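You operate a simulated robot arm through the tools that you are given. There is no shell and no other tool.

You run a simulated robot arm. Do the job below in one go: nothing can be reset, and whatever is moved stays where it is left.

JOB
Clean the old glue off the returned box and seal it afresh.
Fine: use cleaner on the large blue pad block and put the block back; one label, inside the frame. What is to be rubbed or washed off counts as gone when no trace of it is left.
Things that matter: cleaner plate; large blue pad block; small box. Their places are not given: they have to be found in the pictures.

It is judged by the outcome, as a careful person would: the job done as asked, and still so three seconds after it is handed in. It fails if anything else is knocked over, pushed out of place, dropped, spilled or broken. Lids that push on must go on centred and level and be pressed home; caps that screw on are set level and turned clockwise until they are tight.

ROBOT AND FRAMES
A 7-joint arm with a fingered hand, fixed in place. Base frame: the origin is at the foot of the arm, x ahead of it, y to its left, z up; the work surface is at about z = 80. Lengths are in cm, angles in degrees, forces in N, time in s.
Its first joint turns from -149.0 to 149.0 degrees. Payload 3.5 kg.
The TCP is the grasp point between the finger pads, 3 cm short of the fingertips. In the tool frame z runs along the fingers and y along their closing line. Largest opening 10.4 cm; the body of the gripper starts 3.5 cm behind the TCP. The gripper is a hand of 4 fingers: y runs from the thumb to the fingers, the wrist lies at [-1.5, -11, -18.6] in the tool frame.
Orientation is told as [roll, pitch, yaw] about the base's x, y, z axes, in that order, counted from this pose: with the fingers straight down and the wrist toward the robot, the tool's x, y and z point along [0, 1, 0], [1, 0, 0] and [0, 0, -1] of the base frame.

CONTROLS
- The arm moves only by the tool send_rows. Its argument "rows" is a list of rows, each a list of 2 entries, a list of its own where there are three numbers: the turn, a rotation vector about the tool's x, y, z in degrees, then the shift along the tool's x, y, z in cm. In form: [[[rx, ry, rz], [dx, dy, dz]], ...]. A call has 1 to 20 rows; each row shifts and turns the commanded pose from where the row before left it, along the tool's axes as they then stand. Rows are played at 5 a second. More than 5 cm and 8.6 degrees between two rows, and nothing of the call is played. Where a pose cannot be reached the arm comes as near as it can. A force on the tool above 90 N (or 10 N above the force at the start of the call, whichever is more), or a blocked arm, ends the call early, and 0.2 s more pass. In this call time passes only in rows, and 0.2 s behind the last. It gives the time, the measured TCP pose, the force on the tool (base axes), the opening and the grip force at its end, in the units of the frame above (readings bear some noise), with the torque about the TCP (base axes, N m) and any sound that the robot's microphone picked up.
- Cameras (640 x 400 px; columns grow to the right, rows downward): "scene" is fixed at [39.45, 49.64, 143.77]; the picture's right is [-1.00, 0.01, 0.00], its down [0.00, 0.26, -0.97] and it looks along [-0.01, -0.97, -0.26] (base axes); focal length 362 px, centre (320, 200). "wrist" rides on the gripper at [6.1, -9.2, -13] in the tool frame; the picture's right is [-0.81, 0.27, -0.52], its down [-0.53, -0.71, 0.46] and it looks along [-0.24, 0.64, 0.72] (tool axes); focal length 275 px, centre (320, 200).
- get_image(camera): a new picture of that camera. The clock stands still meanwhile.
- slide_trunk(by): slides the trunk up (or, below 0, down) by that many cm; the arm rides with it, the base frame stays. It gives what a move gives, with no picture.
- set_fingers(index, middle, ring, thumb_bend, thumb_turn): sets how far each is bent, from 0 (flat) to 100 (curled in); at 30 the hand is open as for a grip, at 70 the pads meet at the TCP. One left out holds its place. A second passes; each finger stops where it meets its share of the squeeze, and holds until it gets a number again. It is the only way to open and close the hand. It gives what a move gives, with no picture; readings hold the bend of each and the force on the fingers (four entries, about 0 where the hand has none), thumb and palm. thumb_turn goes from beside the hand (0) to across from the fingers (100), as for a grip.
- locate(camera, pixels): there is no depth. For up to 12 entries [column, row, z] of the newest picture of that camera ("zoom" is the newest enlarged one), the place [x, y] in the base frame at which the ray of that pixel passes the height z, good to about 0.2 cm, but the place of the scene camera against the robot may be out by one fixed shift of up to 1.2 cm in any direction. The clock stands still meanwhile.
- close_up(camera, box): a new picture of the part [left, top, right, bottom] of that camera's present view, enlarged. The clock stands still meanwhile.
- close_job(): hands the job in; it is judged then, once.

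Unless the task says otherwise, let go and move clear before handing in.

The tools are called after "Request:" by a JSON object that holds its "method" and its "body". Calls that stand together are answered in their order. send_rows: Moves the arm, as the interface text tells. Its arguments: {"type":"object","properties":{"rows":{"type":"array","items":{"type":"array"}}},"required":["rows"]} The other tools are called the same way: slide_trunk (by) slides the trunk up or down; set_fingers (index, middle, ring, thumb_bend, thumb_turn) moves the fingers one by one; get_image (camera) takes a picture; locate (camera, pixels) gives the place at which the rays of pixels pass given heights; close_up (camera, box) takes an enlarged picture of a part of a camera's view; close_job () hands the job in.

At the start:

```text
time: 0.0
position: [30.65, -72.17, 121.63]
ee_rot: [0.0, 0.0, 0.0]
contact_force: [-0.3, -0.3, 0.9]
moment: [-0.01, -0.02, 0.01]
width: 10.36
grasp_force: 0.0
shape: jaw
bend: [30.0, 30.0, 30.0, 30.0, 98.0]
finger forces: [0.1, 0.0, 0.1, 0.0, 0.1, 0.0]
trunk travel left (down, up): [-57.5, 13.5]
```

scene: 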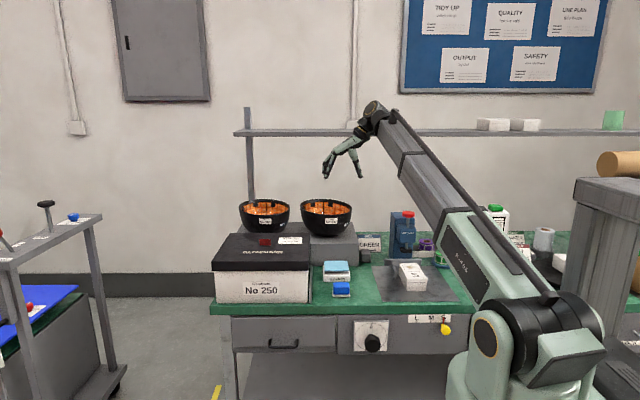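
wrist: 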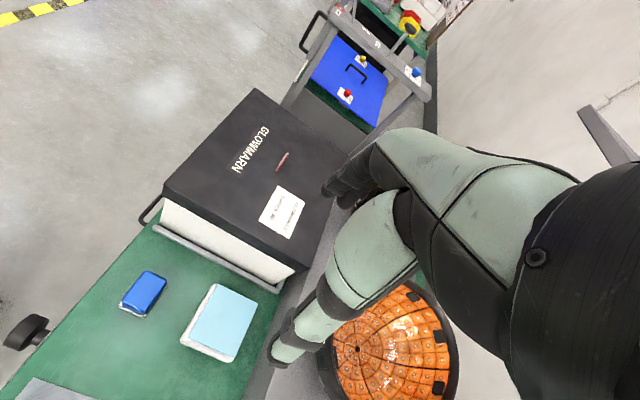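

The scene shows a bench with a big black-lidded box (about 262,270), a small blue block (342,289), a light-blue pad (336,270) and a small white box (412,275). I'll look closer at these areas.

Request:
{"method": "close_up", "body": {"camera": "scene", "box": [300, 190, 460, 310]}}

Request:
{"method": "close_up", "body": {"camera": "scene", "box": [200, 180, 340, 310]}}

Request:
{"method": "close_up", "body": {"camera": "scene", "box": [430, 190, 590, 310]}}

Request:
{"method": "close_up", "body": {"camera": "scene", "box": [320, 300, 480, 380]}}

Request:
{"method": "close_up", "body": {"camera": "scene", "box": [400, 0, 640, 180]}}

Request:
{"method": "close_up", "body": {"camera": "wrist", "box": [0, 220, 320, 400]}}

```text
3.33 times, centred on (380, 250) of scene
```

zoom: 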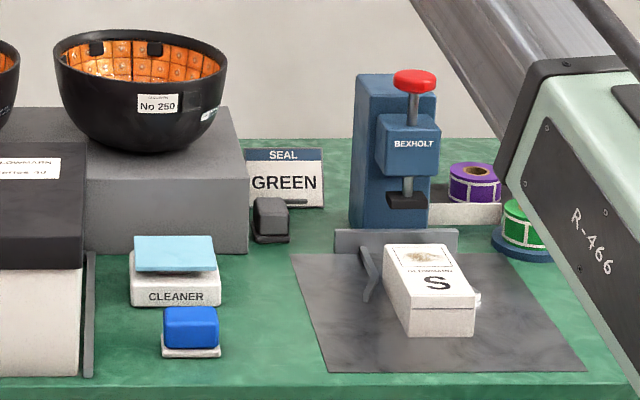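

```text
3.08 times, centred on (270, 245) of scene
```

zoom: 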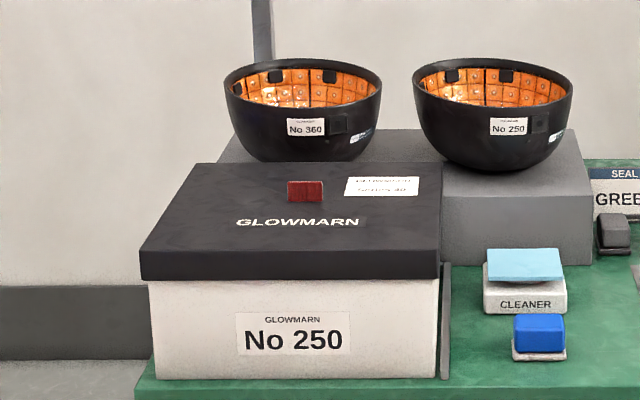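

```text
3.33 times, centred on (510, 250) of scene
```

zoom: 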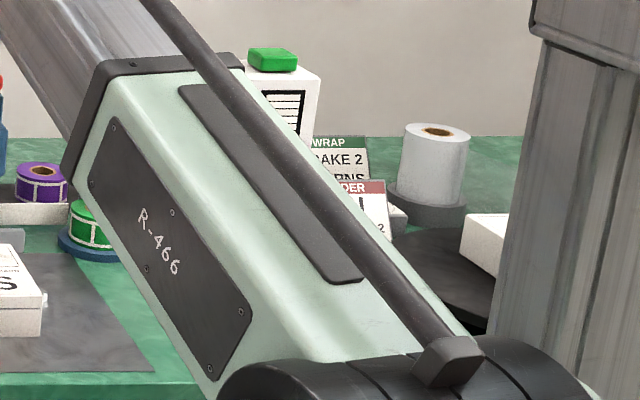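

```text
4.00 times, centred on (400, 340) of scene
```

zoom: 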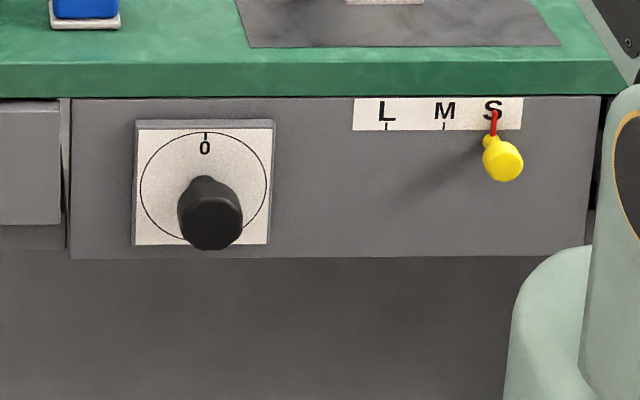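

```text
2.22 times, centred on (520, 90) of scene
```

zoom: 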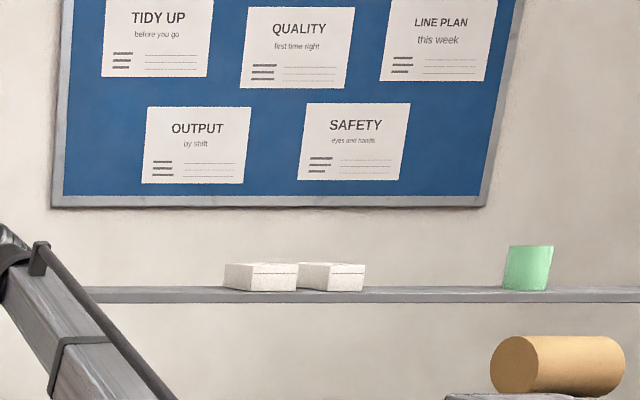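

```text
2.00 times, centred on (160, 310) of wrist
```

zoom: 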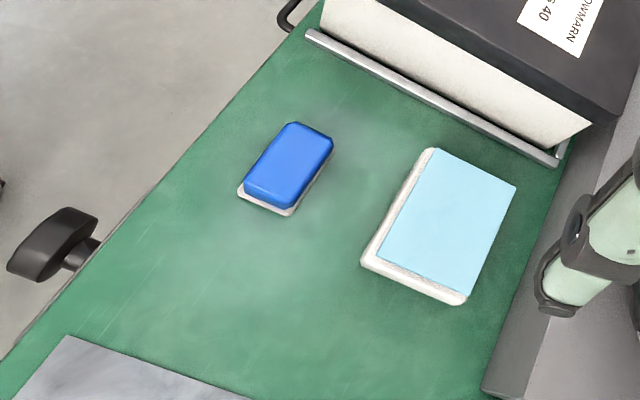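

The bench holds a "SEAL GREEN" sign, a press (BEXHOLT) with a red button, purple and green label rolls, a CLEANER plate, the blue block and the S box with a brown mark on top. I'll locate their pixels.

Request:
{"method": "locate", "body": {"camera": "scene", "pixels": [[342, 295, 80], [336, 281, 80], [411, 290, 80], [400, 292, 80], [370, 299, 80], [440, 303, 80], [415, 258, 80], [400, 258, 80], [437, 265, 80], [368, 247, 80], [438, 246, 80], [215, 303, 80]]}}

Request:
{"method": "locate", "body": {"camera": "scene", "pixels": [[399, 264, 86], [414, 263, 86], [404, 277, 86], [427, 276, 86], [342, 283, 84], [336, 267, 84], [403, 214, 110], [378, 264, 80], [413, 258, 80], [312, 284, 80], [308, 250, 100], [443, 328, 74]]}}

Request:
{"method": "locate", "body": {"camera": "wrist", "pixels": [[144, 291, 83], [218, 323, 83], [30, 390, 80], [120, 310, 80], [148, 316, 80], [215, 288, 83], [257, 313, 83], [223, 358, 83], [187, 335, 83], [145, 268, 83], [165, 282, 83], [122, 305, 83]]}}

```text
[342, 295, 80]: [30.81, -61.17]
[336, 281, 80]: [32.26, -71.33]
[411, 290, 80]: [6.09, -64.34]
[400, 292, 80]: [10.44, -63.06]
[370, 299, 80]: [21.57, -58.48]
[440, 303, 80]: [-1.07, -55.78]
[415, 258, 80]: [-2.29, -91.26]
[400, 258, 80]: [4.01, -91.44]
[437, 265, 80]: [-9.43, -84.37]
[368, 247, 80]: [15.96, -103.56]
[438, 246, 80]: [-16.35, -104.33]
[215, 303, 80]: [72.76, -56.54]
```

```text
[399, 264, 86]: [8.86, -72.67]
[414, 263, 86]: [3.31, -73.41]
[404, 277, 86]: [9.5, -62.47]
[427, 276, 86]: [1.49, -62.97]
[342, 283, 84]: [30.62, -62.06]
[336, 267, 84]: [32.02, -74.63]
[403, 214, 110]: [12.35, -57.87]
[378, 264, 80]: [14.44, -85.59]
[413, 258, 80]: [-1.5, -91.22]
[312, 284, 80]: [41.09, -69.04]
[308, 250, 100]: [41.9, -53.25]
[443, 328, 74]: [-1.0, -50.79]
```

```text
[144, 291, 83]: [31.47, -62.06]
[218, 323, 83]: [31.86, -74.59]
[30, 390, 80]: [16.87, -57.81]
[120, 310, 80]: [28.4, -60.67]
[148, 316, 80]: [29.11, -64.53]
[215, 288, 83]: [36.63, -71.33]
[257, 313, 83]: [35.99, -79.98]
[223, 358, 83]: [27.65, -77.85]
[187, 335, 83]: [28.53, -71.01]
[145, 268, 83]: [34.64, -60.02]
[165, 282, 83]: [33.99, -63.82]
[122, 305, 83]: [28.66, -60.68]
```

Block ≈ (31.3,-62), cleaner ≈ (32,-75), box ≈ (6,-68), with both cameras agreeing to under 1 cm. I'll turn the hand to face away from the robot (yaw −90) and look at the box and press from above.

Request:
{"method": "send_rows", "body": {"rows": [[[0, 0, 8.2], [0, 0, 0]], [[0, 0, 8.2], [0, 0, 0]], [[0, 0, 8.2], [0, 0, 0]], [[0, 0, 8.2], [0, 0, 0]], [[0, 0, 8.2], [0, 0, 0]], [[0, 0, 8.2], [0, 0, 0]], [[0, 0, 8.2], [0, 0, 0]], [[0, 0, 8.2], [0, 0, 0]], [[0, 0, 8.2], [0, 0, 0]], [[0, 0, 8.2], [0, 0, 0]], [[0, 0, 8], [0, 0, 0]]]}}

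```text
time: 2.4
position: [30.64, -72.1, 121.57]
ee_rot: [0.0, 0.0, -90.2]
contact_force: [0.2, 0.5, 0.1]
moment: [-0.02, 0.03, -0.01]
width: 10.38
grasp_force: 0.2
shape: jaw
bend: [30.0, 30.0, 30.0, 30.0, 98.0]
finger forces: [0.0, 0.0, 0.0, 0.1, 0.0, 0.0]
trunk travel left (down, up): [-57.5, 13.5]
```

The hand now faces −y. I'll shift it toward (9,-64) for an overview.

Request:
{"method": "send_rows", "body": {"rows": [[[0, 0, 0], [-4.4, -1.6, 0]], [[0, 0, 0], [-4.4, -1.6, 0]], [[0, 0, 0], [-4.4, -1.6, 0]], [[0, 0, 0], [-4.4, -1.6, 0]], [[0, 0, 0], [-4.4, -1.6, 0]]]}}

Request:
{"method": "get_image", "body": {"camera": "wrist"}}

Request:
{"method": "get_image", "body": {"camera": "scene"}}

```text
time: 3.6
position: [8.58, -64.14, 121.64]
ee_rot: [0.0, 0.0, -89.9]
contact_force: [-0.3, 0.2, 0.1]
moment: [-0.02, 0.01, -0.02]
width: 10.37
grasp_force: 0.0
shape: jaw
bend: [30.0, 30.0, 30.0, 30.0, 98.0]
finger forces: [0.1, 0.0, 0.0, 0.0, 0.1, 0.1]
trunk travel left (down, up): [-57.5, 13.5]
```

```text
taken
```

wrist: 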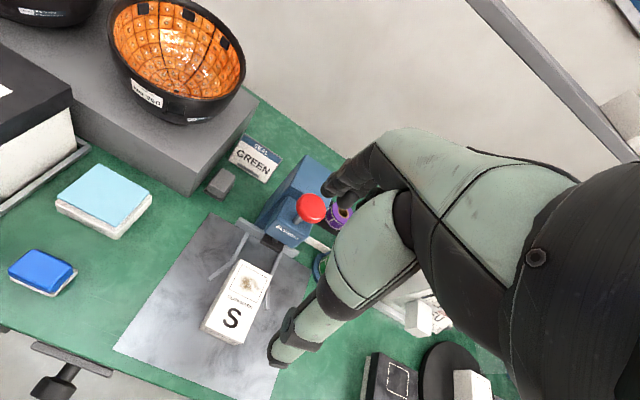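

```text
taken
```

scene: 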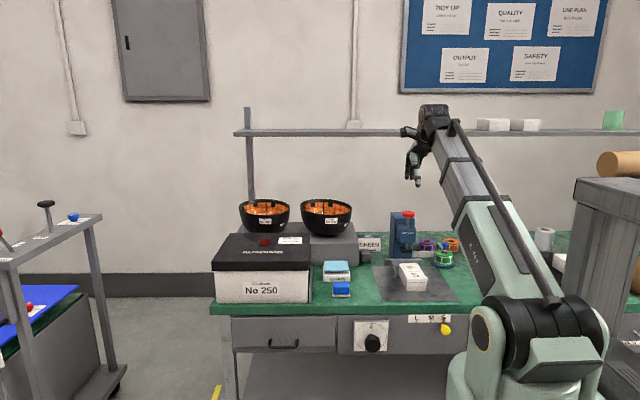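

Request:
{"method": "close_up", "body": {"camera": "wrist", "box": [190, 130, 360, 350]}}

Request:
{"method": "close_up", "body": {"camera": "scene", "box": [360, 200, 480, 310]}}

Request:
{"method": "close_up", "body": {"camera": "wrist", "box": [320, 280, 520, 400]}}

```text
1.82 times, centred on (275, 240) of wrist
```

zoom: 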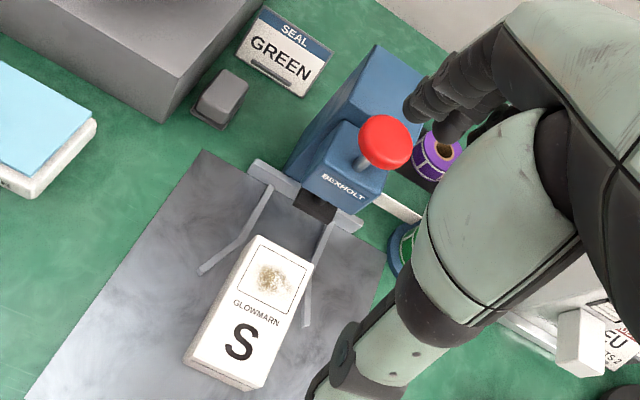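

```text
3.64 times, centred on (420, 255) of scene
```

zoom: 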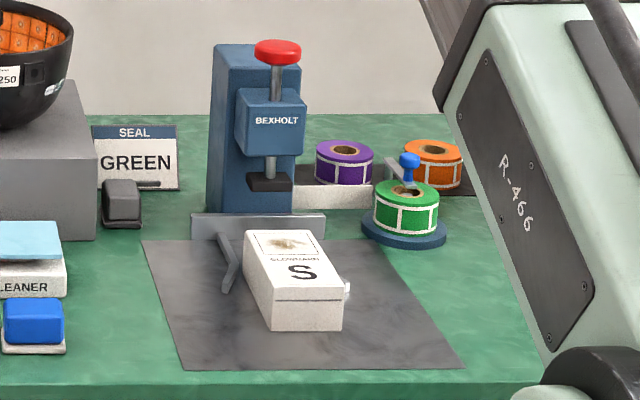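

```text
3.20 times, centred on (420, 340) of wrist
```

zoom: 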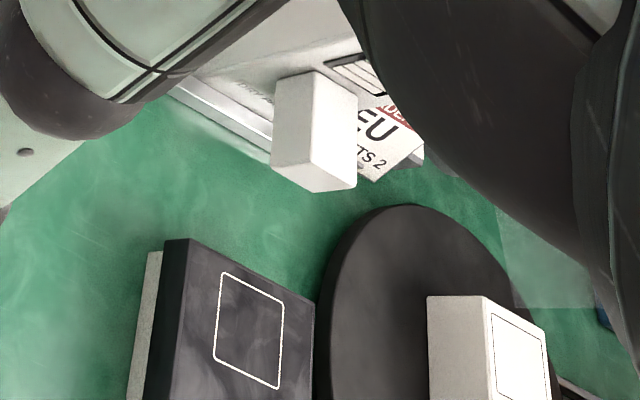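

The press has guide wings in front of a fence, a head with a black pad, and the green roll on its feed spindle; the lever already stands at S. I'll move lower and to the right side (base +x) to see the box and rails closer.

Request:
{"method": "send_rows", "body": {"rows": [[[0, 0, 0], [2.5, -1, 3]], [[0, 0, 0], [2.5, -1, 3]], [[0, 0, 0], [2.5, -1, 3]], [[0, 0, 0], [2.5, -1, 3]], [[0, 0, 0], [2.5, 0, 3]]]}}

Request:
{"method": "get_image", "body": {"camera": "wrist"}}

Request:
{"method": "close_up", "body": {"camera": "wrist", "box": [120, 60, 380, 300]}}

```text
time: 4.8
position: [21.32, -60.0, 106.44]
ee_rot: [0.0, -0.1, -89.9]
contact_force: [-0.1, 0.3, 0.0]
moment: [0.02, 0.0, 0.0]
width: 10.39
grasp_force: 0.1
shape: jaw
bend: [30.0, 30.0, 30.0, 30.0, 98.0]
finger forces: [0.0, 0.0, 0.0, 0.0, 0.1, 0.0]
trunk travel left (down, up): [-57.5, 13.5]
```

```text
taken
```

wrist: 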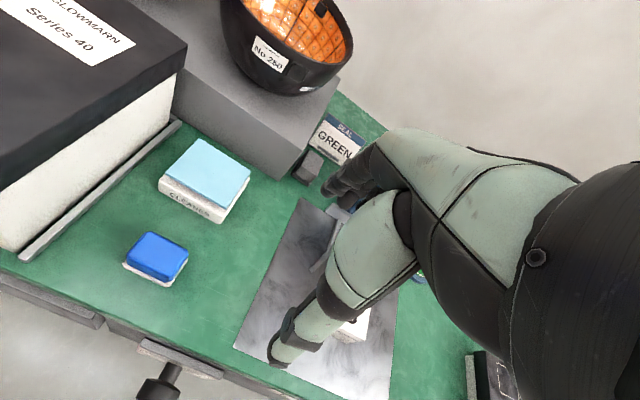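

```text
1.67 times, centred on (250, 180) of wrist
```

zoom: 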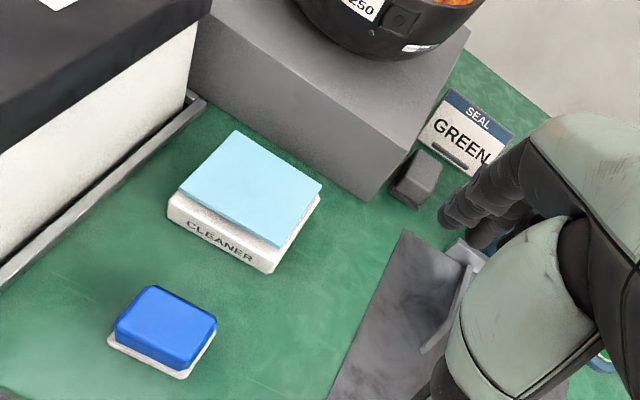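

From here the hand hides the box, but the blue block (155,258) and cleaner plate (205,180) are clear. I'll locate their corners and then move left to view the box.

Request:
{"method": "locate", "body": {"camera": "zoom", "pixels": [[152, 287, 84.5], [216, 320, 84.5], [184, 360, 84.5], [117, 328, 84.5], [108, 340, 80.5], [180, 376, 80.5], [235, 131, 83], [322, 183, 83], [277, 247, 83], [180, 190, 83], [169, 212, 80], [266, 272, 80]]}}

Request:
{"method": "send_rows", "body": {"rows": [[[0, 0, 0], [-4, 0, 0]], [[0, 0, 0], [-4, 0, 0]], [[0, 0, 0], [-4, 0, 0]], [[0, 0, 0], [-4, 0, 0]], [[0, 0, 0], [-4, 0, 0]], [[0, 0, 0], [-4, 0, 0]], [[0, 0, 0], [-3, 0, 0]]]}}

Request:
{"method": "get_image", "body": {"camera": "wrist"}}

Request:
{"method": "close_up", "body": {"camera": "wrist", "box": [80, 60, 340, 300]}}

```text
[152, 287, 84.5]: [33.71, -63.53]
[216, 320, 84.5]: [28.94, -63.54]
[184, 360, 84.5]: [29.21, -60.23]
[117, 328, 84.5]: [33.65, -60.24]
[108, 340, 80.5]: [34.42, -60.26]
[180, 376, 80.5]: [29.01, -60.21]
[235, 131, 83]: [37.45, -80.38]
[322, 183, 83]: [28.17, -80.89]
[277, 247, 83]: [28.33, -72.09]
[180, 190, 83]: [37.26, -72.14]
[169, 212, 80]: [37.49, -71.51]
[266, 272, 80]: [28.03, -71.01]
```

```text
time: 6.4
position: [-5.95, -60.16, 106.6]
ee_rot: [0.0, 0.0, -90.1]
contact_force: [-0.1, -0.4, 0.2]
moment: [0.01, -0.03, 0.02]
width: 10.36
grasp_force: 0.0
shape: jaw
bend: [30.0, 30.0, 30.0, 30.0, 98.0]
finger forces: [0.1, 0.0, 0.1, 0.1, 0.0, 0.1]
trunk travel left (down, up): [-57.5, 13.5]
```

```text
taken
```

wrist: 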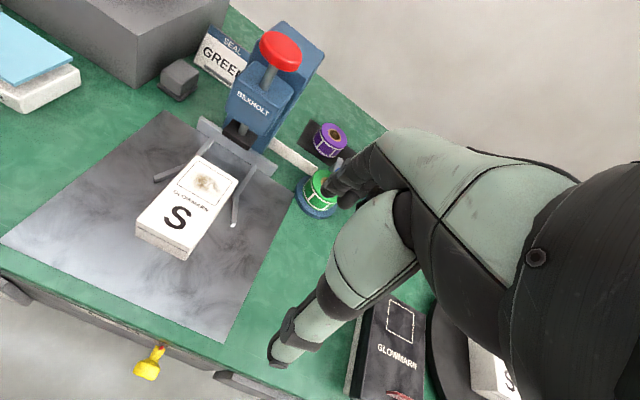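

```text
1.67 times, centred on (210, 180) of wrist
```

zoom: 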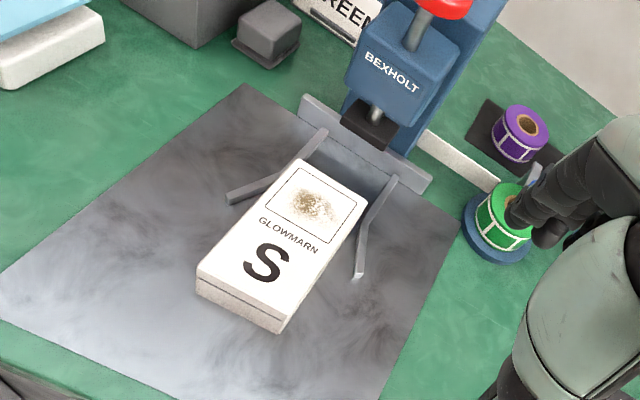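

Now the box with its frame (brown glue at zoom 313,205), the splayed rails, fence and press head are all visible. I'll locate the box corners, rails and head.

Request:
{"method": "locate", "body": {"camera": "zoom", "pixels": [[197, 292, 80], [277, 333, 80], [197, 273, 83], [285, 318, 83], [300, 158, 83], [369, 199, 83], [197, 273, 84], [285, 318, 84], [300, 158, 84], [369, 199, 84], [197, 273, 85], [285, 318, 85]]}}

Request:
{"method": "locate", "body": {"camera": "zoom", "pixels": [[299, 166, 84], [358, 203, 84], [329, 243, 84], [265, 208, 84], [303, 95, 84], [432, 178, 84], [326, 132, 83], [229, 203, 80], [396, 178, 83], [356, 278, 80], [428, 193, 80], [370, 137, 87]]}}

Request:
{"method": "close_up", "body": {"camera": "wrist", "box": [170, 90, 290, 200]}}

Request:
{"method": "close_up", "body": {"camera": "scene", "box": [370, 200, 470, 300]}}

```text
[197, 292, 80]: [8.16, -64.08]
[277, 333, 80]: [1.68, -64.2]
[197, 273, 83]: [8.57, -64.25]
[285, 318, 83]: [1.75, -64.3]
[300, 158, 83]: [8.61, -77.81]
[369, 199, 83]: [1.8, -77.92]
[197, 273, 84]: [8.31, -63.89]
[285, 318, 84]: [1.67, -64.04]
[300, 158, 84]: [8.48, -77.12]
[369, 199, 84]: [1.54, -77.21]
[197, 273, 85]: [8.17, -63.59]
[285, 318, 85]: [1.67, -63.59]
```

```text
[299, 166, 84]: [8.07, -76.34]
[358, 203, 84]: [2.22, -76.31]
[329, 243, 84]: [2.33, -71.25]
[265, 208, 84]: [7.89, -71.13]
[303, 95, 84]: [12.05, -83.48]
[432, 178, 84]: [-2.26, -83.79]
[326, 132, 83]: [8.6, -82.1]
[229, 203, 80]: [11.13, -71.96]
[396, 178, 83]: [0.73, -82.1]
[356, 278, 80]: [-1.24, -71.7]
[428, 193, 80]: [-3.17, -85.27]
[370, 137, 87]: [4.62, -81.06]
```

```text
3.64 times, centred on (230, 145) of wrist
```

zoom: 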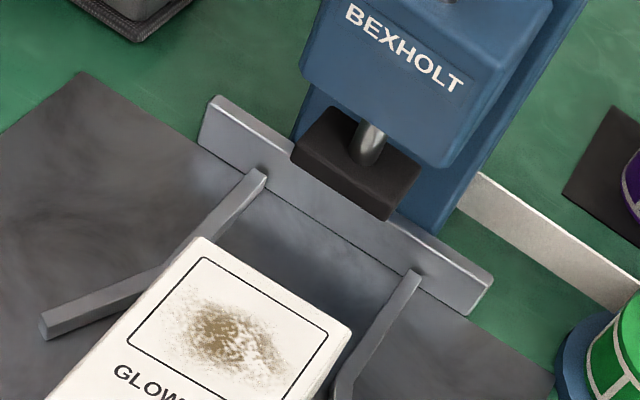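

```text
4.00 times, centred on (420, 250) of scene
```

zoom: 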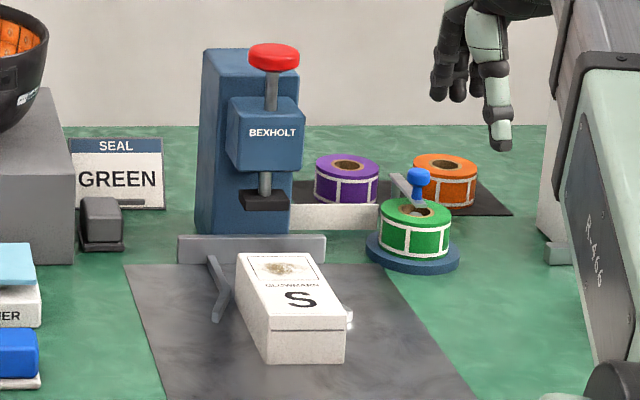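

The box lies square: x 1.7–8.2, y −64…−77.3, top near z 83.4; the frame is roughly (5.1,-73.8). I'll triangulate the press head, rails and button using both cameras.

Request:
{"method": "locate", "body": {"camera": "wrist", "pixels": [[262.1, 135.4, 88], [262.1, 135.4, 92], [222.3, 135.4, 84], [222.3, 135.4, 88], [247.9, 150.5, 84], [247.9, 150.5, 88], [281, 48, 96], [281, 48, 104], [181.9, 182.5, 81], [181.9, 182.5, 83], [213, 167, 82], [218, 124, 84]]}}

Request:
{"method": "locate", "body": {"camera": "scene", "pixels": [[415.5, 242.5, 88], [415.5, 242.5, 92], [400, 251.7, 84], [400, 251.7, 88], [412.5, 252, 84], [412.5, 252, 88], [408.5, 214, 96], [408.5, 214, 104], [401.5, 262, 83], [420, 262, 83], [384, 265.5, 80], [421, 265.5, 80]]}}

```text
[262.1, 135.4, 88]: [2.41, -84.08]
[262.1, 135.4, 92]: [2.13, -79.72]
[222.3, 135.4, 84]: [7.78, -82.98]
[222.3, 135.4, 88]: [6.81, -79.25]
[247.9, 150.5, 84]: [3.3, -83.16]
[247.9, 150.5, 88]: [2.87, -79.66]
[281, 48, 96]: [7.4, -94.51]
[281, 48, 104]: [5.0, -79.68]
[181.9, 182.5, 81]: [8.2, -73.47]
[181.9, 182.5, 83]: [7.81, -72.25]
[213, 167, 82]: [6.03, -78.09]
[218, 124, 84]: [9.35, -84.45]
```

```text
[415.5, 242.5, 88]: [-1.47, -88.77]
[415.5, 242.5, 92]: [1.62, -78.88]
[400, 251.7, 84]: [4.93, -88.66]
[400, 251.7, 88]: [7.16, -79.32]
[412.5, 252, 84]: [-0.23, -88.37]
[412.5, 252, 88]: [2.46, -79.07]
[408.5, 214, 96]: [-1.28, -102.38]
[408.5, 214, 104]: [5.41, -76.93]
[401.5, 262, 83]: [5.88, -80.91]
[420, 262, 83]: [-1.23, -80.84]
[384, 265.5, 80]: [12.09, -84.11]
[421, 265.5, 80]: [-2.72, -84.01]
```

The pad underside is at about (4.8, −80, z 88) and the head overhangs to y ≈ −79.4, so rubbing in place would crowd the press. I'll first draw the box back a few cm: turn the hand to yaw 0 above it so the fingers close across its 6.6 cm width.

Request:
{"method": "send_rows", "body": {"rows": [[[0, 0, 0], [3.7, 2.1, 0]], [[0, 0, 0], [3.7, 2.1, 0]], [[0, 0, 0], [3.6, 2, 0]], [[0, 0, -8.2], [0, 0, 0]], [[0, 0, -8.2], [0, 0, 0]], [[0, 0, -8.2], [0, 0, 0]], [[0, 0, -8.2], [0, 0, 0]], [[0, 0, -8.2], [0, 0, 0]], [[0, 0, -8.2], [0, 0, 0]], [[0, 0, -8.2], [0, 0, 0]], [[0, 0, -8.2], [0, 0, 0]], [[0, 0, -8.2], [0, 0, 0]], [[0, 0, -8.2], [0, 0, 0]], [[0, 0, -8], [0, 0, 0]]]}}

Request:
{"method": "get_image", "body": {"camera": "wrist"}}

Request:
{"method": "get_image", "body": {"camera": "scene"}}

```text
time: 9.4
position: [5.21, -66.28, 106.56]
ee_rot: [0.0, 0.0, 0.1]
contact_force: [-0.1, -0.2, 0.4]
moment: [-0.01, 0.05, 0.0]
width: 10.36
grasp_force: 0.1
shape: jaw
bend: [30.0, 30.0, 30.0, 30.0, 98.0]
finger forces: [0.0, 0.0, 0.0, 0.0, 0.0, 0.0]
trunk travel left (down, up): [-57.5, 13.5]
```

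```text
taken
```

wrist: 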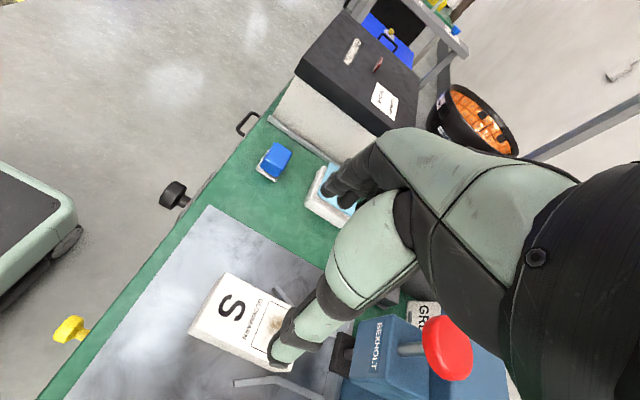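

```text
taken
```

scene: 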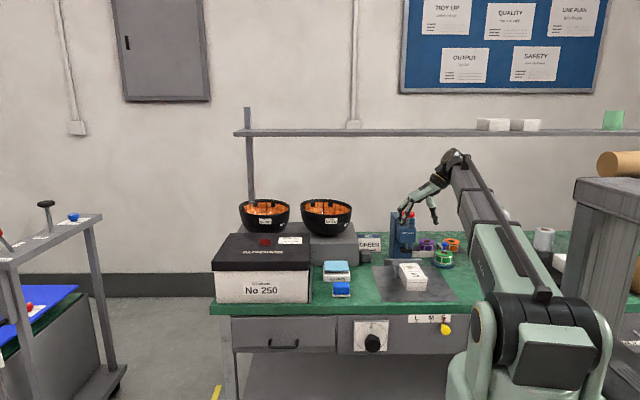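

Yaw 0 is reachable over the box at (5.2,-66.3). I'll go down to z ≈ 84.6 with open fingers straddling the box (fingertips about 81.6).

Request:
{"method": "send_rows", "body": {"rows": [[[0, 0, 0], [0, -0.25, 4.5]], [[0, 0, 0], [0, 0, 4.5]], [[0, 0, 0], [0, 0, 4.5]], [[0, 0, 0], [0, 0, 3]]]}}

Request:
{"method": "get_image", "body": {"camera": "wrist"}}

Request:
{"method": "close_up", "body": {"camera": "scene", "box": [350, 180, 490, 310]}}

```text
time: 10.4
position: [4.93, -66.31, 90.12]
ee_rot: [0.0, 0.0, 0.1]
contact_force: [0.0, -0.9, -0.7]
moment: [-0.03, 0.0, 0.01]
width: 10.38
grasp_force: 0.0
shape: jaw
bend: [30.0, 30.0, 30.0, 30.0, 98.0]
finger forces: [0.0, 0.1, 0.0, 0.1, 0.1, 0.0]
trunk travel left (down, up): [-57.5, 13.5]
```

```text
taken
```

wrist: 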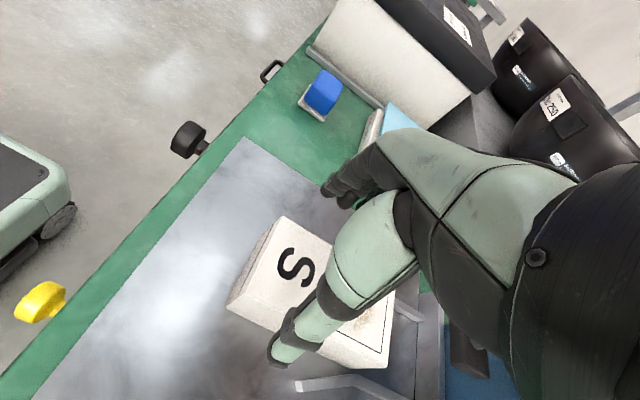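

```text
3.08 times, centred on (420, 245) of scene
```

zoom: 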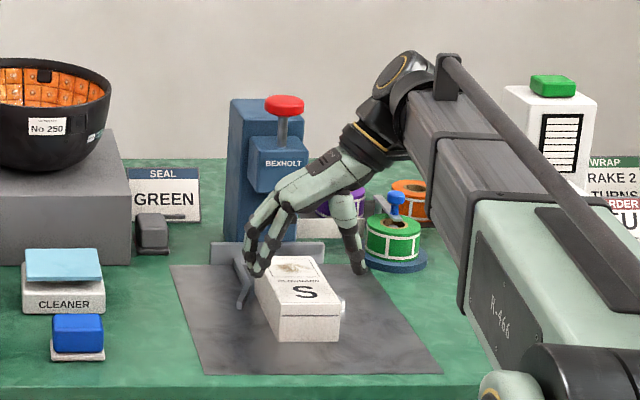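

At z 90 the thumb and fingers straddle the box (scene zoom 257,270 and 358,265). I'll lower the last 5.5 cm.

Request:
{"method": "send_rows", "body": {"rows": [[[0, 0, 0], [0, 0, 2.8]], [[0, 0, 0], [0, 0, 2.6]]]}}

Request:
{"method": "close_up", "body": {"camera": "scene", "box": [370, 220, 470, 300]}}

Request:
{"method": "get_image", "body": {"camera": "wrist"}}

```text
time: 11.0
position: [5.06, -66.29, 84.66]
ee_rot: [0.0, 0.1, 0.0]
contact_force: [0.0, 0.7, 0.6]
moment: [0.01, 0.02, 0.03]
width: 10.36
grasp_force: 0.1
shape: jaw
bend: [30.0, 30.0, 30.0, 30.0, 98.0]
finger forces: [0.0, 0.0, 0.0, 0.0, 0.1, 0.1]
trunk travel left (down, up): [-57.5, 13.5]
```

```text
5.00 times, centred on (420, 260) of scene
```

zoom: 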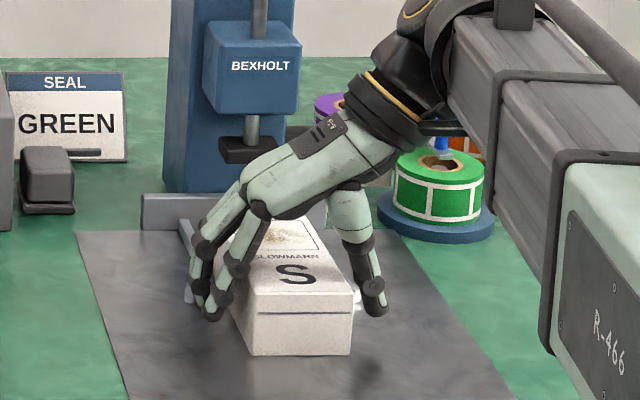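

```text
taken
```

wrist: 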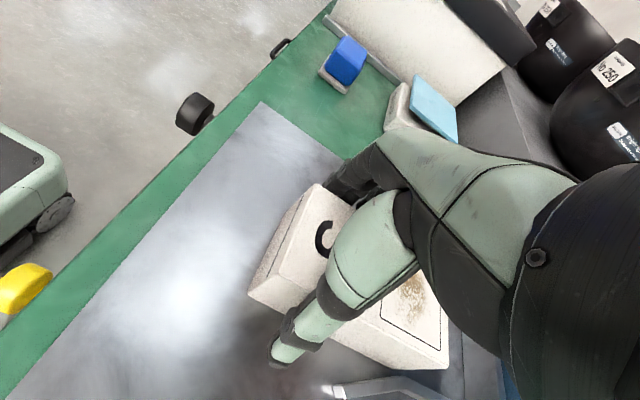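

The fingers straddle the box with clear margins. I'll close gently to about the box width and read the finger forces.

Request:
{"method": "set_fingers", "body": {"index": 46, "middle": 46, "ring": 46, "thumb_bend": 46}}

```text
time: 12.0
position: [4.97, -66.24, 84.71]
ee_rot: [0.0, 0.0, 0.0]
contact_force: [0.3, 0.0, 0.2]
moment: [0.01, -0.03, 0.05]
width: 7.41
grasp_force: 6.2
shape: fingers
bend: [42.0, 45.0, 45.0, 42.0, 97.0]
finger forces: [4.9, 1.1, 0.9, 0.1, 6.4, 0.0]
trunk travel left (down, up): [-57.5, 13.5]
```

The grip reads 6 N at 7.4 cm width, so the box is held lightly. I'll slide it back by 5.4 cm in +y.

Request:
{"method": "send_rows", "body": {"rows": [[[0, 0, 0], [0.6, 0, 0]], [[0, 0, 0], [0.9, 0, 0]], [[0, 0, 0], [0.9, 0, 0]], [[0, 0, 0], [0.9, 0, 0]], [[0, 0, 0], [0.9, 0, 0]], [[0, 0, 0], [0.7, 0, 0]], [[0, 0, 0], [0.5, 0, 0]]]}}

Request:
{"method": "close_up", "body": {"camera": "scene", "box": [370, 220, 470, 300]}}

```text
time: 13.6
position: [4.95, -60.94, 84.53]
ee_rot: [0.1, 0.0, 0.0]
contact_force: [1.1, -2.5, 3.0]
moment: [0.01, -0.07, -0.07]
width: 7.43
grasp_force: 6.8
shape: fingers
bend: [42.0, 45.0, 45.0, 42.0, 97.0]
finger forces: [5.0, 1.0, 0.8, 0.0, 6.8, 0.0]
trunk travel left (down, up): [-57.5, 13.5]
```

```text
5.00 times, centred on (420, 260) of scene
```

zoom: 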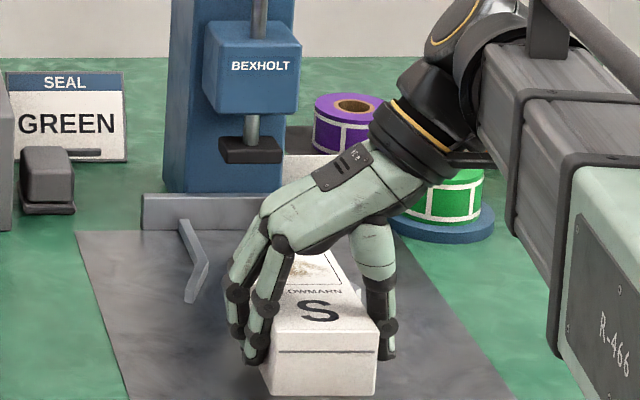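

The box slid back with the hand and stays square. I'll release and rise clear.

Request:
{"method": "set_fingers", "body": {"index": 30, "middle": 30, "ring": 30, "thumb_bend": 30}}

Request:
{"method": "send_rows", "body": {"rows": [[[0, 0, 0], [0, 0, -2]], [[0, 0, 0], [0, 0, -4.5]], [[0, 0, 0], [0, 0, -4.5]], [[0, 0, 0], [0, 0, -4.5]], [[0, 0, 0], [0, 4.5, -4]], [[0, 0, 8.2], [0, 0, -2]], [[0, 0, 8.2], [0, 0, 0]], [[0, 0, 8.2], [0, 0, 0]], [[0, 0, 8.2], [0, 0, 0]], [[0, 0, 8.2], [0, 0, 0]], [[0, 0, 8.2], [0, 0, 0]], [[0, 0, 8.2], [0, 0, 0]], [[0, 0, 8.2], [0, 0, 0]], [[0, 0, 8.2], [0, 0, 0]], [[0, 0, 8.2], [0, 0, 0]], [[0, 0, 8], [0, 0, 0]]]}}

Request:
{"method": "get_image", "body": {"camera": "scene"}}

Request:
{"method": "get_image", "body": {"camera": "wrist"}}

```text
time: 14.6
position: [5.02, -60.93, 84.77]
ee_rot: [0.0, 0.1, -0.1]
contact_force: [-0.6, -0.9, 0.1]
moment: [-0.02, 0.04, -0.04]
width: 10.28
grasp_force: 0.0
shape: fingers
bend: [30.0, 30.0, 30.0, 30.0, 97.0]
finger forces: [0.0, 0.0, 0.0, 0.0, 0.1, 0.1]
trunk travel left (down, up): [-57.5, 13.5]
```

```text
refused: row 5 steps farther than a row can; nothing moved
```

```text
taken
```

scene: 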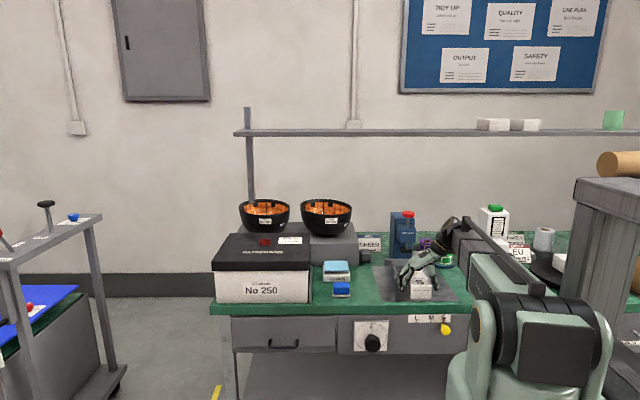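

```text
taken
```

wrist: 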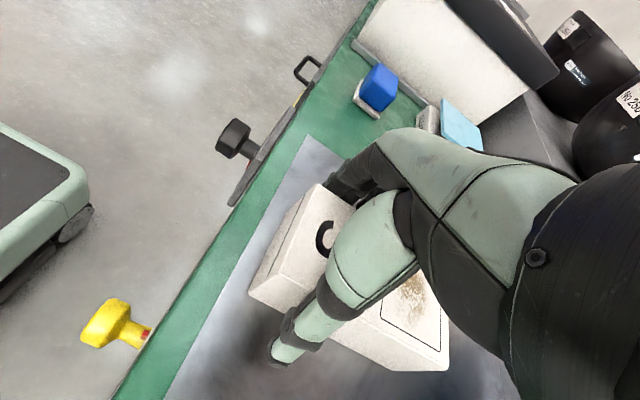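

Fingers are open but that move was refused for too long a step. I'll rise straight, then turn to yaw −90 while at height.

Request:
{"method": "send_rows", "body": {"rows": [[[0, 0, 0], [0, 0, -2]], [[0, 0, 0], [0, 0, -4.5]], [[0, 0, 0], [0, 0, -4.5]], [[0, 0, 0], [0, 0, -4.5]], [[0, 0, 0], [0, 2, -4]], [[0, 0, 8.2], [0, 2, 0]], [[0, 0, 8.2], [0, 0, 0]], [[0, 0, 8.2], [0, 0, 0]], [[0, 0, 8.2], [0, 0, 0]], [[0, 0, 8.2], [0, 0, 0]], [[0, 0, 8.2], [0, 0, 0]], [[0, 0, 8.2], [0, 0, 0]], [[0, 0, 8.2], [0, 0, 0]], [[0, 0, 8.2], [0, 0, 0]], [[0, 0, 8.2], [0, 0, 0]], [[0, 0, 8], [0, 0, 0]]]}}

Request:
{"method": "get_image", "body": {"camera": "wrist"}}

```text
time: 18.0
position: [9.01, -60.89, 104.26]
ee_rot: [0.0, 0.1, -90.1]
contact_force: [0.1, 0.3, -0.1]
moment: [0.02, 0.02, 0.03]
width: 10.28
grasp_force: 0.1
shape: fingers
bend: [30.0, 30.0, 30.0, 30.0, 97.0]
finger forces: [0.1, 0.0, 0.1, 0.1, 0.0, 0.1]
trunk travel left (down, up): [-57.5, 13.5]
```

```text
taken
```

wrist: 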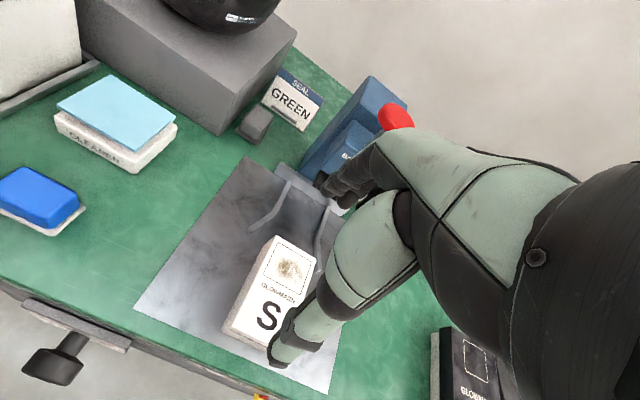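

The box is now clear of the rails. Next I'll move over toward the blue block and measure its height.

Request:
{"method": "send_rows", "body": {"rows": [[[0, 0, 0], [4.5, 0.2, 0]], [[0, 0, 0], [4.5, 0.2, 0]], [[0, 0, 0], [4.5, 0.2, 0]], [[0, 0, 0], [4.5, 0.2, 0.5]]]}}

Request:
{"method": "close_up", "body": {"camera": "wrist", "box": [40, 120, 280, 320]}}

Request:
{"method": "close_up", "body": {"camera": "scene", "box": [310, 250, 390, 310]}}

```text
time: 19.0
position: [27.13, -61.79, 103.7]
ee_rot: [-0.1, 0.0, -90.0]
contact_force: [-0.1, 0.0, 0.3]
moment: [-0.01, -0.01, -0.01]
width: 10.31
grasp_force: 0.0
shape: fingers
bend: [30.0, 30.0, 30.0, 30.0, 97.0]
finger forces: [0.0, 0.0, 0.0, 0.1, 0.0, 0.0]
trunk travel left (down, up): [-57.5, 13.5]
```

```text
2.00 times, centred on (160, 220) of wrist
```

zoom: 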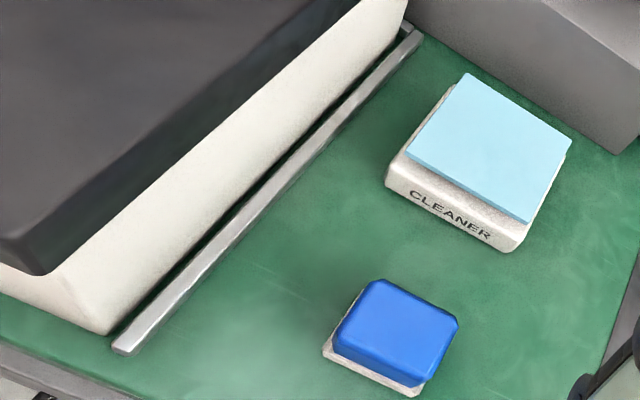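

```text
6.67 times, centred on (350, 280) of scene
```

zoom: 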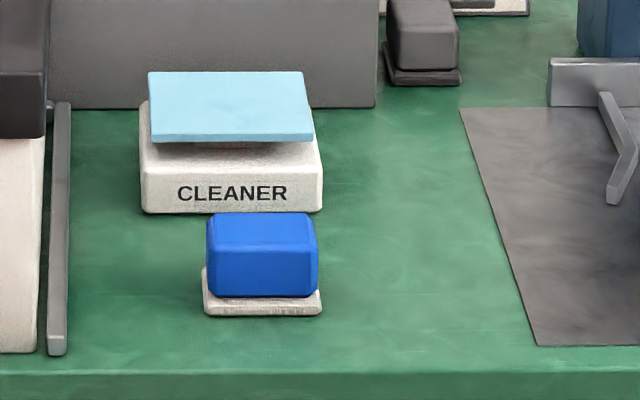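

The cleaner is a raised light-blue plate over a white base, probably one that presses down. I'll measure heights by comparing both cameras.

Request:
{"method": "locate", "body": {"camera": "zoom", "pixels": [[205, 315, 80], [321, 315, 80], [215, 214, 83.5], [215, 214, 84.5], [308, 214, 84.5], [207, 296, 80.8], [318, 296, 80.8], [152, 137, 84], [313, 137, 84], [304, 73, 84], [143, 210, 80], [322, 210, 80]]}}

Request:
{"method": "locate", "body": {"camera": "wrist", "pixels": [[161.5, 298, 80], [209, 318, 80], [187.5, 260.5, 83.5], [187.5, 260.5, 84.5], [229, 278, 84.5], [212.5, 307.5, 84.5], [167.5, 290.5, 84.5], [202, 197, 84], [263, 230, 84], [285, 190, 84], [193, 212, 80], [257, 244, 80]]}}

```text
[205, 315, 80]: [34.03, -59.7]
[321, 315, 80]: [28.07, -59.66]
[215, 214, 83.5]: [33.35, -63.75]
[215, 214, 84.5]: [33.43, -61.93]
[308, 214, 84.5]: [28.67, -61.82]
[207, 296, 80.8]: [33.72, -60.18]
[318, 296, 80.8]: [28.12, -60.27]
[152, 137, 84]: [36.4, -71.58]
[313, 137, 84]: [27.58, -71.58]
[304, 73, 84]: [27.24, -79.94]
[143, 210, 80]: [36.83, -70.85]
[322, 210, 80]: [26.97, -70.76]
```

```text
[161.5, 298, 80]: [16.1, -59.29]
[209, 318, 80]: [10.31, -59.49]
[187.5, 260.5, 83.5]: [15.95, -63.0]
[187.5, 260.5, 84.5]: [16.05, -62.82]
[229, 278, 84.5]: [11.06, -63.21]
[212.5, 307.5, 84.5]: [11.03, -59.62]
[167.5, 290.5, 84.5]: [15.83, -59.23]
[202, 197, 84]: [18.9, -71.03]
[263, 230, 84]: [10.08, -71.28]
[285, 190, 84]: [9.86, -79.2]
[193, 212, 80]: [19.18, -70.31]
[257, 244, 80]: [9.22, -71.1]
```

The wrist locate used the earlier full picture, so I'll take a fresh one.

Request:
{"method": "get_image", "body": {"camera": "wrist"}}

Request:
{"method": "locate", "body": {"camera": "wrist", "pixels": [[161.5, 298, 80], [209, 318, 80], [187.5, 260.5, 83.5], [187.5, 260.5, 84.5], [229, 278, 84.5], [212.5, 307.5, 84.5], [167.5, 290.5, 84.5], [202, 197, 84], [263, 230, 84], [285, 190, 84], [193, 212, 80], [257, 244, 80]]}}

```text
taken
```

wrist: 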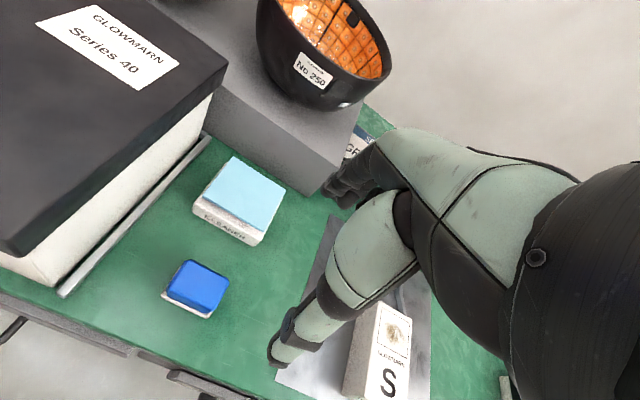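

```text
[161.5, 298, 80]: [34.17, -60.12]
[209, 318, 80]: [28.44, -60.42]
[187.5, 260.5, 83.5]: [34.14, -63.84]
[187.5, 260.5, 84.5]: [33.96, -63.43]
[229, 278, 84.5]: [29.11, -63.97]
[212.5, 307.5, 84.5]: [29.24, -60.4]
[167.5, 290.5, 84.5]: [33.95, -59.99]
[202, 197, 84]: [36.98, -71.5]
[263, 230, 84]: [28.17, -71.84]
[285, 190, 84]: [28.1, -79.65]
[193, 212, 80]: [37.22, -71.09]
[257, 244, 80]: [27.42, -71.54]
```

With the scene offset corrected, the block's center is about (31.45,-61.95), top z ≈ 83.8, about 4.8 × 3.5 cm. I'll place the open hand above it at z 90 first.

Request:
{"method": "send_rows", "body": {"rows": [[[0, 0, 0], [4.3, 0.16, 0]], [[0, 0, 0], [0, 0, 4.7]], [[0, 0, 0], [0, 0, 4.5]], [[0, 0, 0], [0, 0, 4.5]]]}}

Request:
{"method": "close_up", "body": {"camera": "scene", "box": [290, 210, 390, 310]}}

Request:
{"method": "get_image", "body": {"camera": "wrist"}}

```text
time: 20.0
position: [31.19, -61.82, 89.94]
ee_rot: [-0.1, 0.1, -90.0]
contact_force: [-0.2, 0.0, -1.1]
moment: [0.01, 0.0, 0.01]
width: 10.28
grasp_force: 0.1
shape: fingers
bend: [30.0, 30.0, 30.0, 30.0, 97.0]
finger forces: [0.0, 0.0, 0.0, 0.0, 0.0, 0.0]
trunk travel left (down, up): [-57.5, 13.5]
```

```text
4.00 times, centred on (340, 260) of scene
```

zoom: 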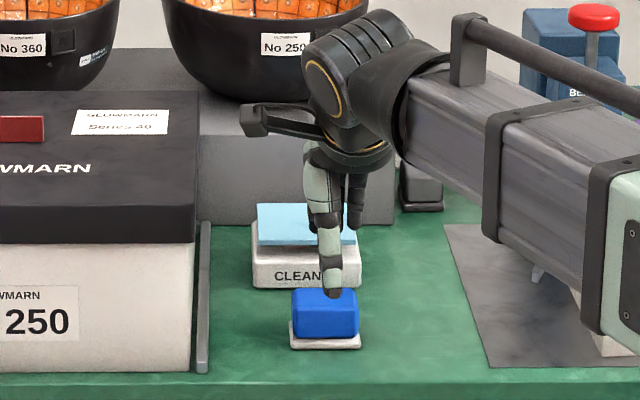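

```text
taken
```

wrist: 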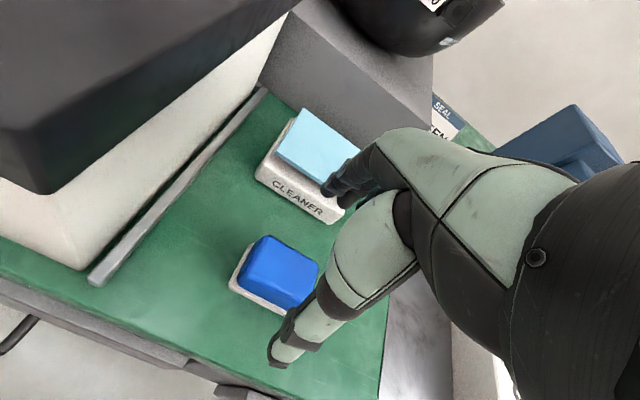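

The thumb hangs in front of the block as planned, and the camera arm (zoom 255,118) clears the big box's lid. I'll refine the block centre from this nearer picture.

Request:
{"method": "locate", "body": {"camera": "wrist", "pixels": [[265, 235, 83.8], [319, 262, 83.8], [240, 278, 83.8], [229, 285, 80.3], [284, 316, 80.3], [338, 205, 82], [281, 362, 87], [284, 110, 84], [330, 172, 84], [355, 160, 84]]}}

Request:
{"method": "close_up", "body": {"camera": "wrist", "box": [200, 80, 400, 380]}}

```text
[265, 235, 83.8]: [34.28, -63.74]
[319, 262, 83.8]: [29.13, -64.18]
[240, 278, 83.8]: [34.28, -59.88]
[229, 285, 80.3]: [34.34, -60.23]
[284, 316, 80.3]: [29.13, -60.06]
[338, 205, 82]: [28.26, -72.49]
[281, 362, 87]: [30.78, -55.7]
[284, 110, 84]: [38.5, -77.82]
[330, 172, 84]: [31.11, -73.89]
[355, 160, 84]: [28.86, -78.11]
```

```text
1.33 times, centred on (300, 230) of wrist
```

zoom: 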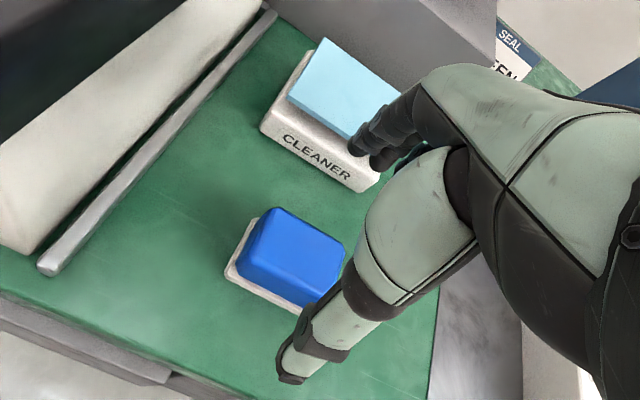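

Block centre refines to (31.7,-62.0). I'll shift 0.4 cm and go down to z ≈ 84.5, fingertips about 0.7 cm above the block's underside.

Request:
{"method": "send_rows", "body": {"rows": [[[0, 0, 0], [0.5, 0.15, 2]], [[0, 0, 0], [0, 0, 2]], [[0, 0, 0], [0, 0, 1.4]]]}}

Request:
{"method": "close_up", "body": {"camera": "wrist", "box": [200, 80, 400, 380]}}

Request:
{"method": "close_up", "body": {"camera": "scene", "box": [300, 230, 380, 310]}}

```text
time: 20.8
position: [31.73, -62.05, 84.63]
ee_rot: [0.0, 0.0, -90.0]
contact_force: [-0.8, -0.2, -0.1]
moment: [0.03, 0.0, -0.02]
width: 10.31
grasp_force: 0.1
shape: fingers
bend: [30.0, 30.0, 30.0, 30.0, 97.0]
finger forces: [0.0, 0.1, 0.1, 0.0, 0.1, 0.1]
trunk travel left (down, up): [-57.5, 13.5]
```

```text
1.33 times, centred on (300, 230) of wrist
```

zoom: 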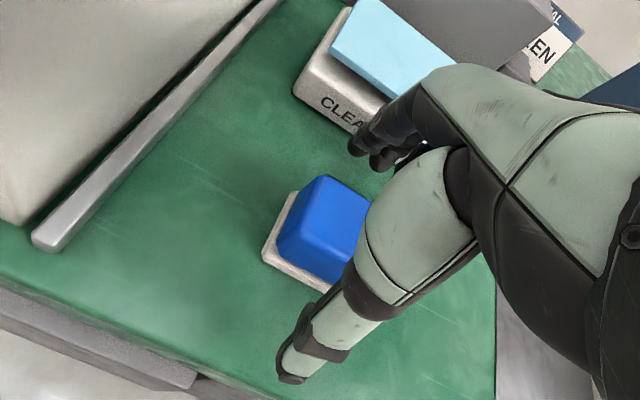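

```text
5.00 times, centred on (340, 270) of scene
```

zoom: 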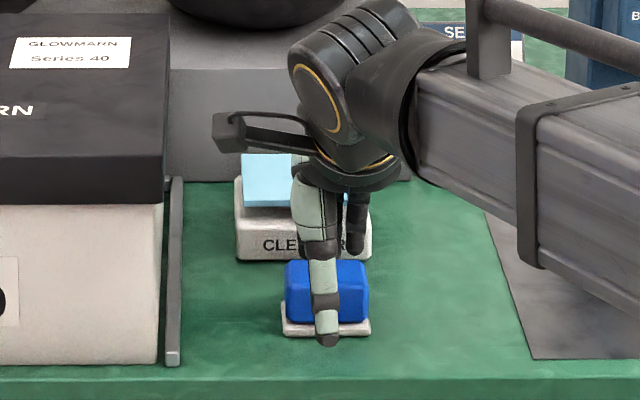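

The thumb is centred on the block (scene zoom 325,290). I'll close in steps, first to just before contact.

Request:
{"method": "set_fingers", "body": {"index": 52, "middle": 52, "ring": 52, "thumb_bend": 52}}

Request:
{"method": "close_up", "body": {"camera": "wrist", "box": [200, 80, 400, 380]}}

Request:
{"method": "close_up", "body": {"camera": "scene", "box": [300, 230, 380, 310]}}

```text
time: 21.8
position: [31.73, -61.97, 84.7]
ee_rot: [0.1, 0.0, -89.9]
contact_force: [1.0, 0.5, 0.3]
moment: [0.0, 0.01, -0.01]
width: 4.74
grasp_force: 0.1
shape: fingers
bend: [52.0, 52.0, 52.0, 52.0, 97.0]
finger forces: [0.0, 0.1, 0.0, 0.0, 0.0, 0.1]
trunk travel left (down, up): [-57.5, 13.5]
```

```text
1.33 times, centred on (300, 230) of wrist
```

zoom: 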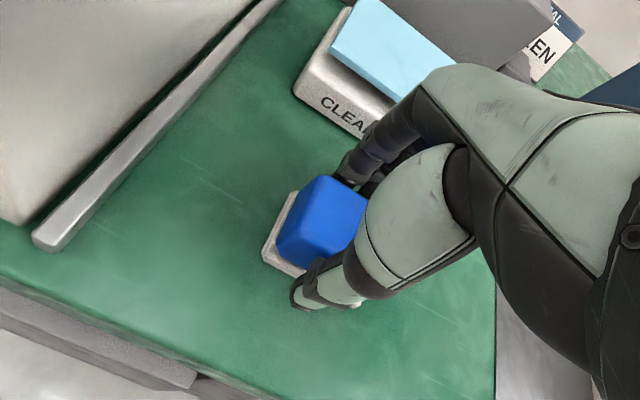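

```text
5.00 times, centred on (340, 270) of scene
```

zoom: 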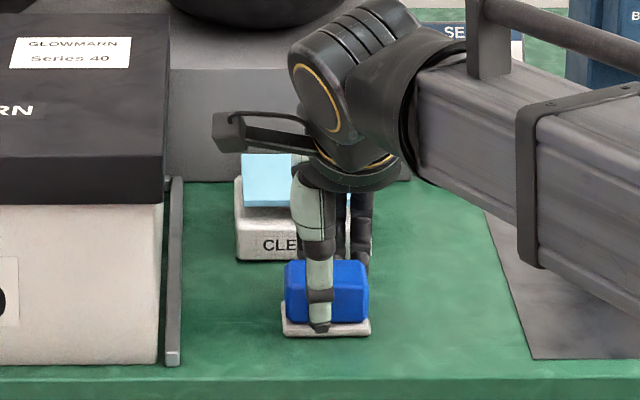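

No contact yet at 4.7 cm width and everything is aligned. I'll close onto the block.

Request:
{"method": "set_fingers", "body": {"index": 64, "middle": 64, "ring": 64, "thumb_bend": 64}}

Request:
{"method": "close_up", "body": {"camera": "scene", "box": [300, 230, 380, 310]}}

```text
time: 22.8
position: [31.79, -62.07, 84.48]
ee_rot: [0.0, 0.1, -90.0]
contact_force: [-0.7, -0.4, -0.9]
moment: [0.02, 0.03, -0.01]
width: 3.6
grasp_force: 8.7
shape: fingers
bend: [58.0, 61.0, 61.0, 56.0, 96.0]
finger forces: [4.0, 3.1, 1.7, 0.0, 8.8, 0.0]
trunk travel left (down, up): [-57.5, 13.5]
```

```text
5.00 times, centred on (340, 270) of scene
```

zoom: 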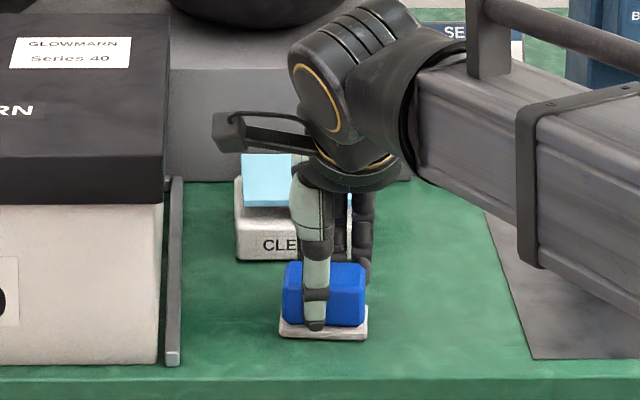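

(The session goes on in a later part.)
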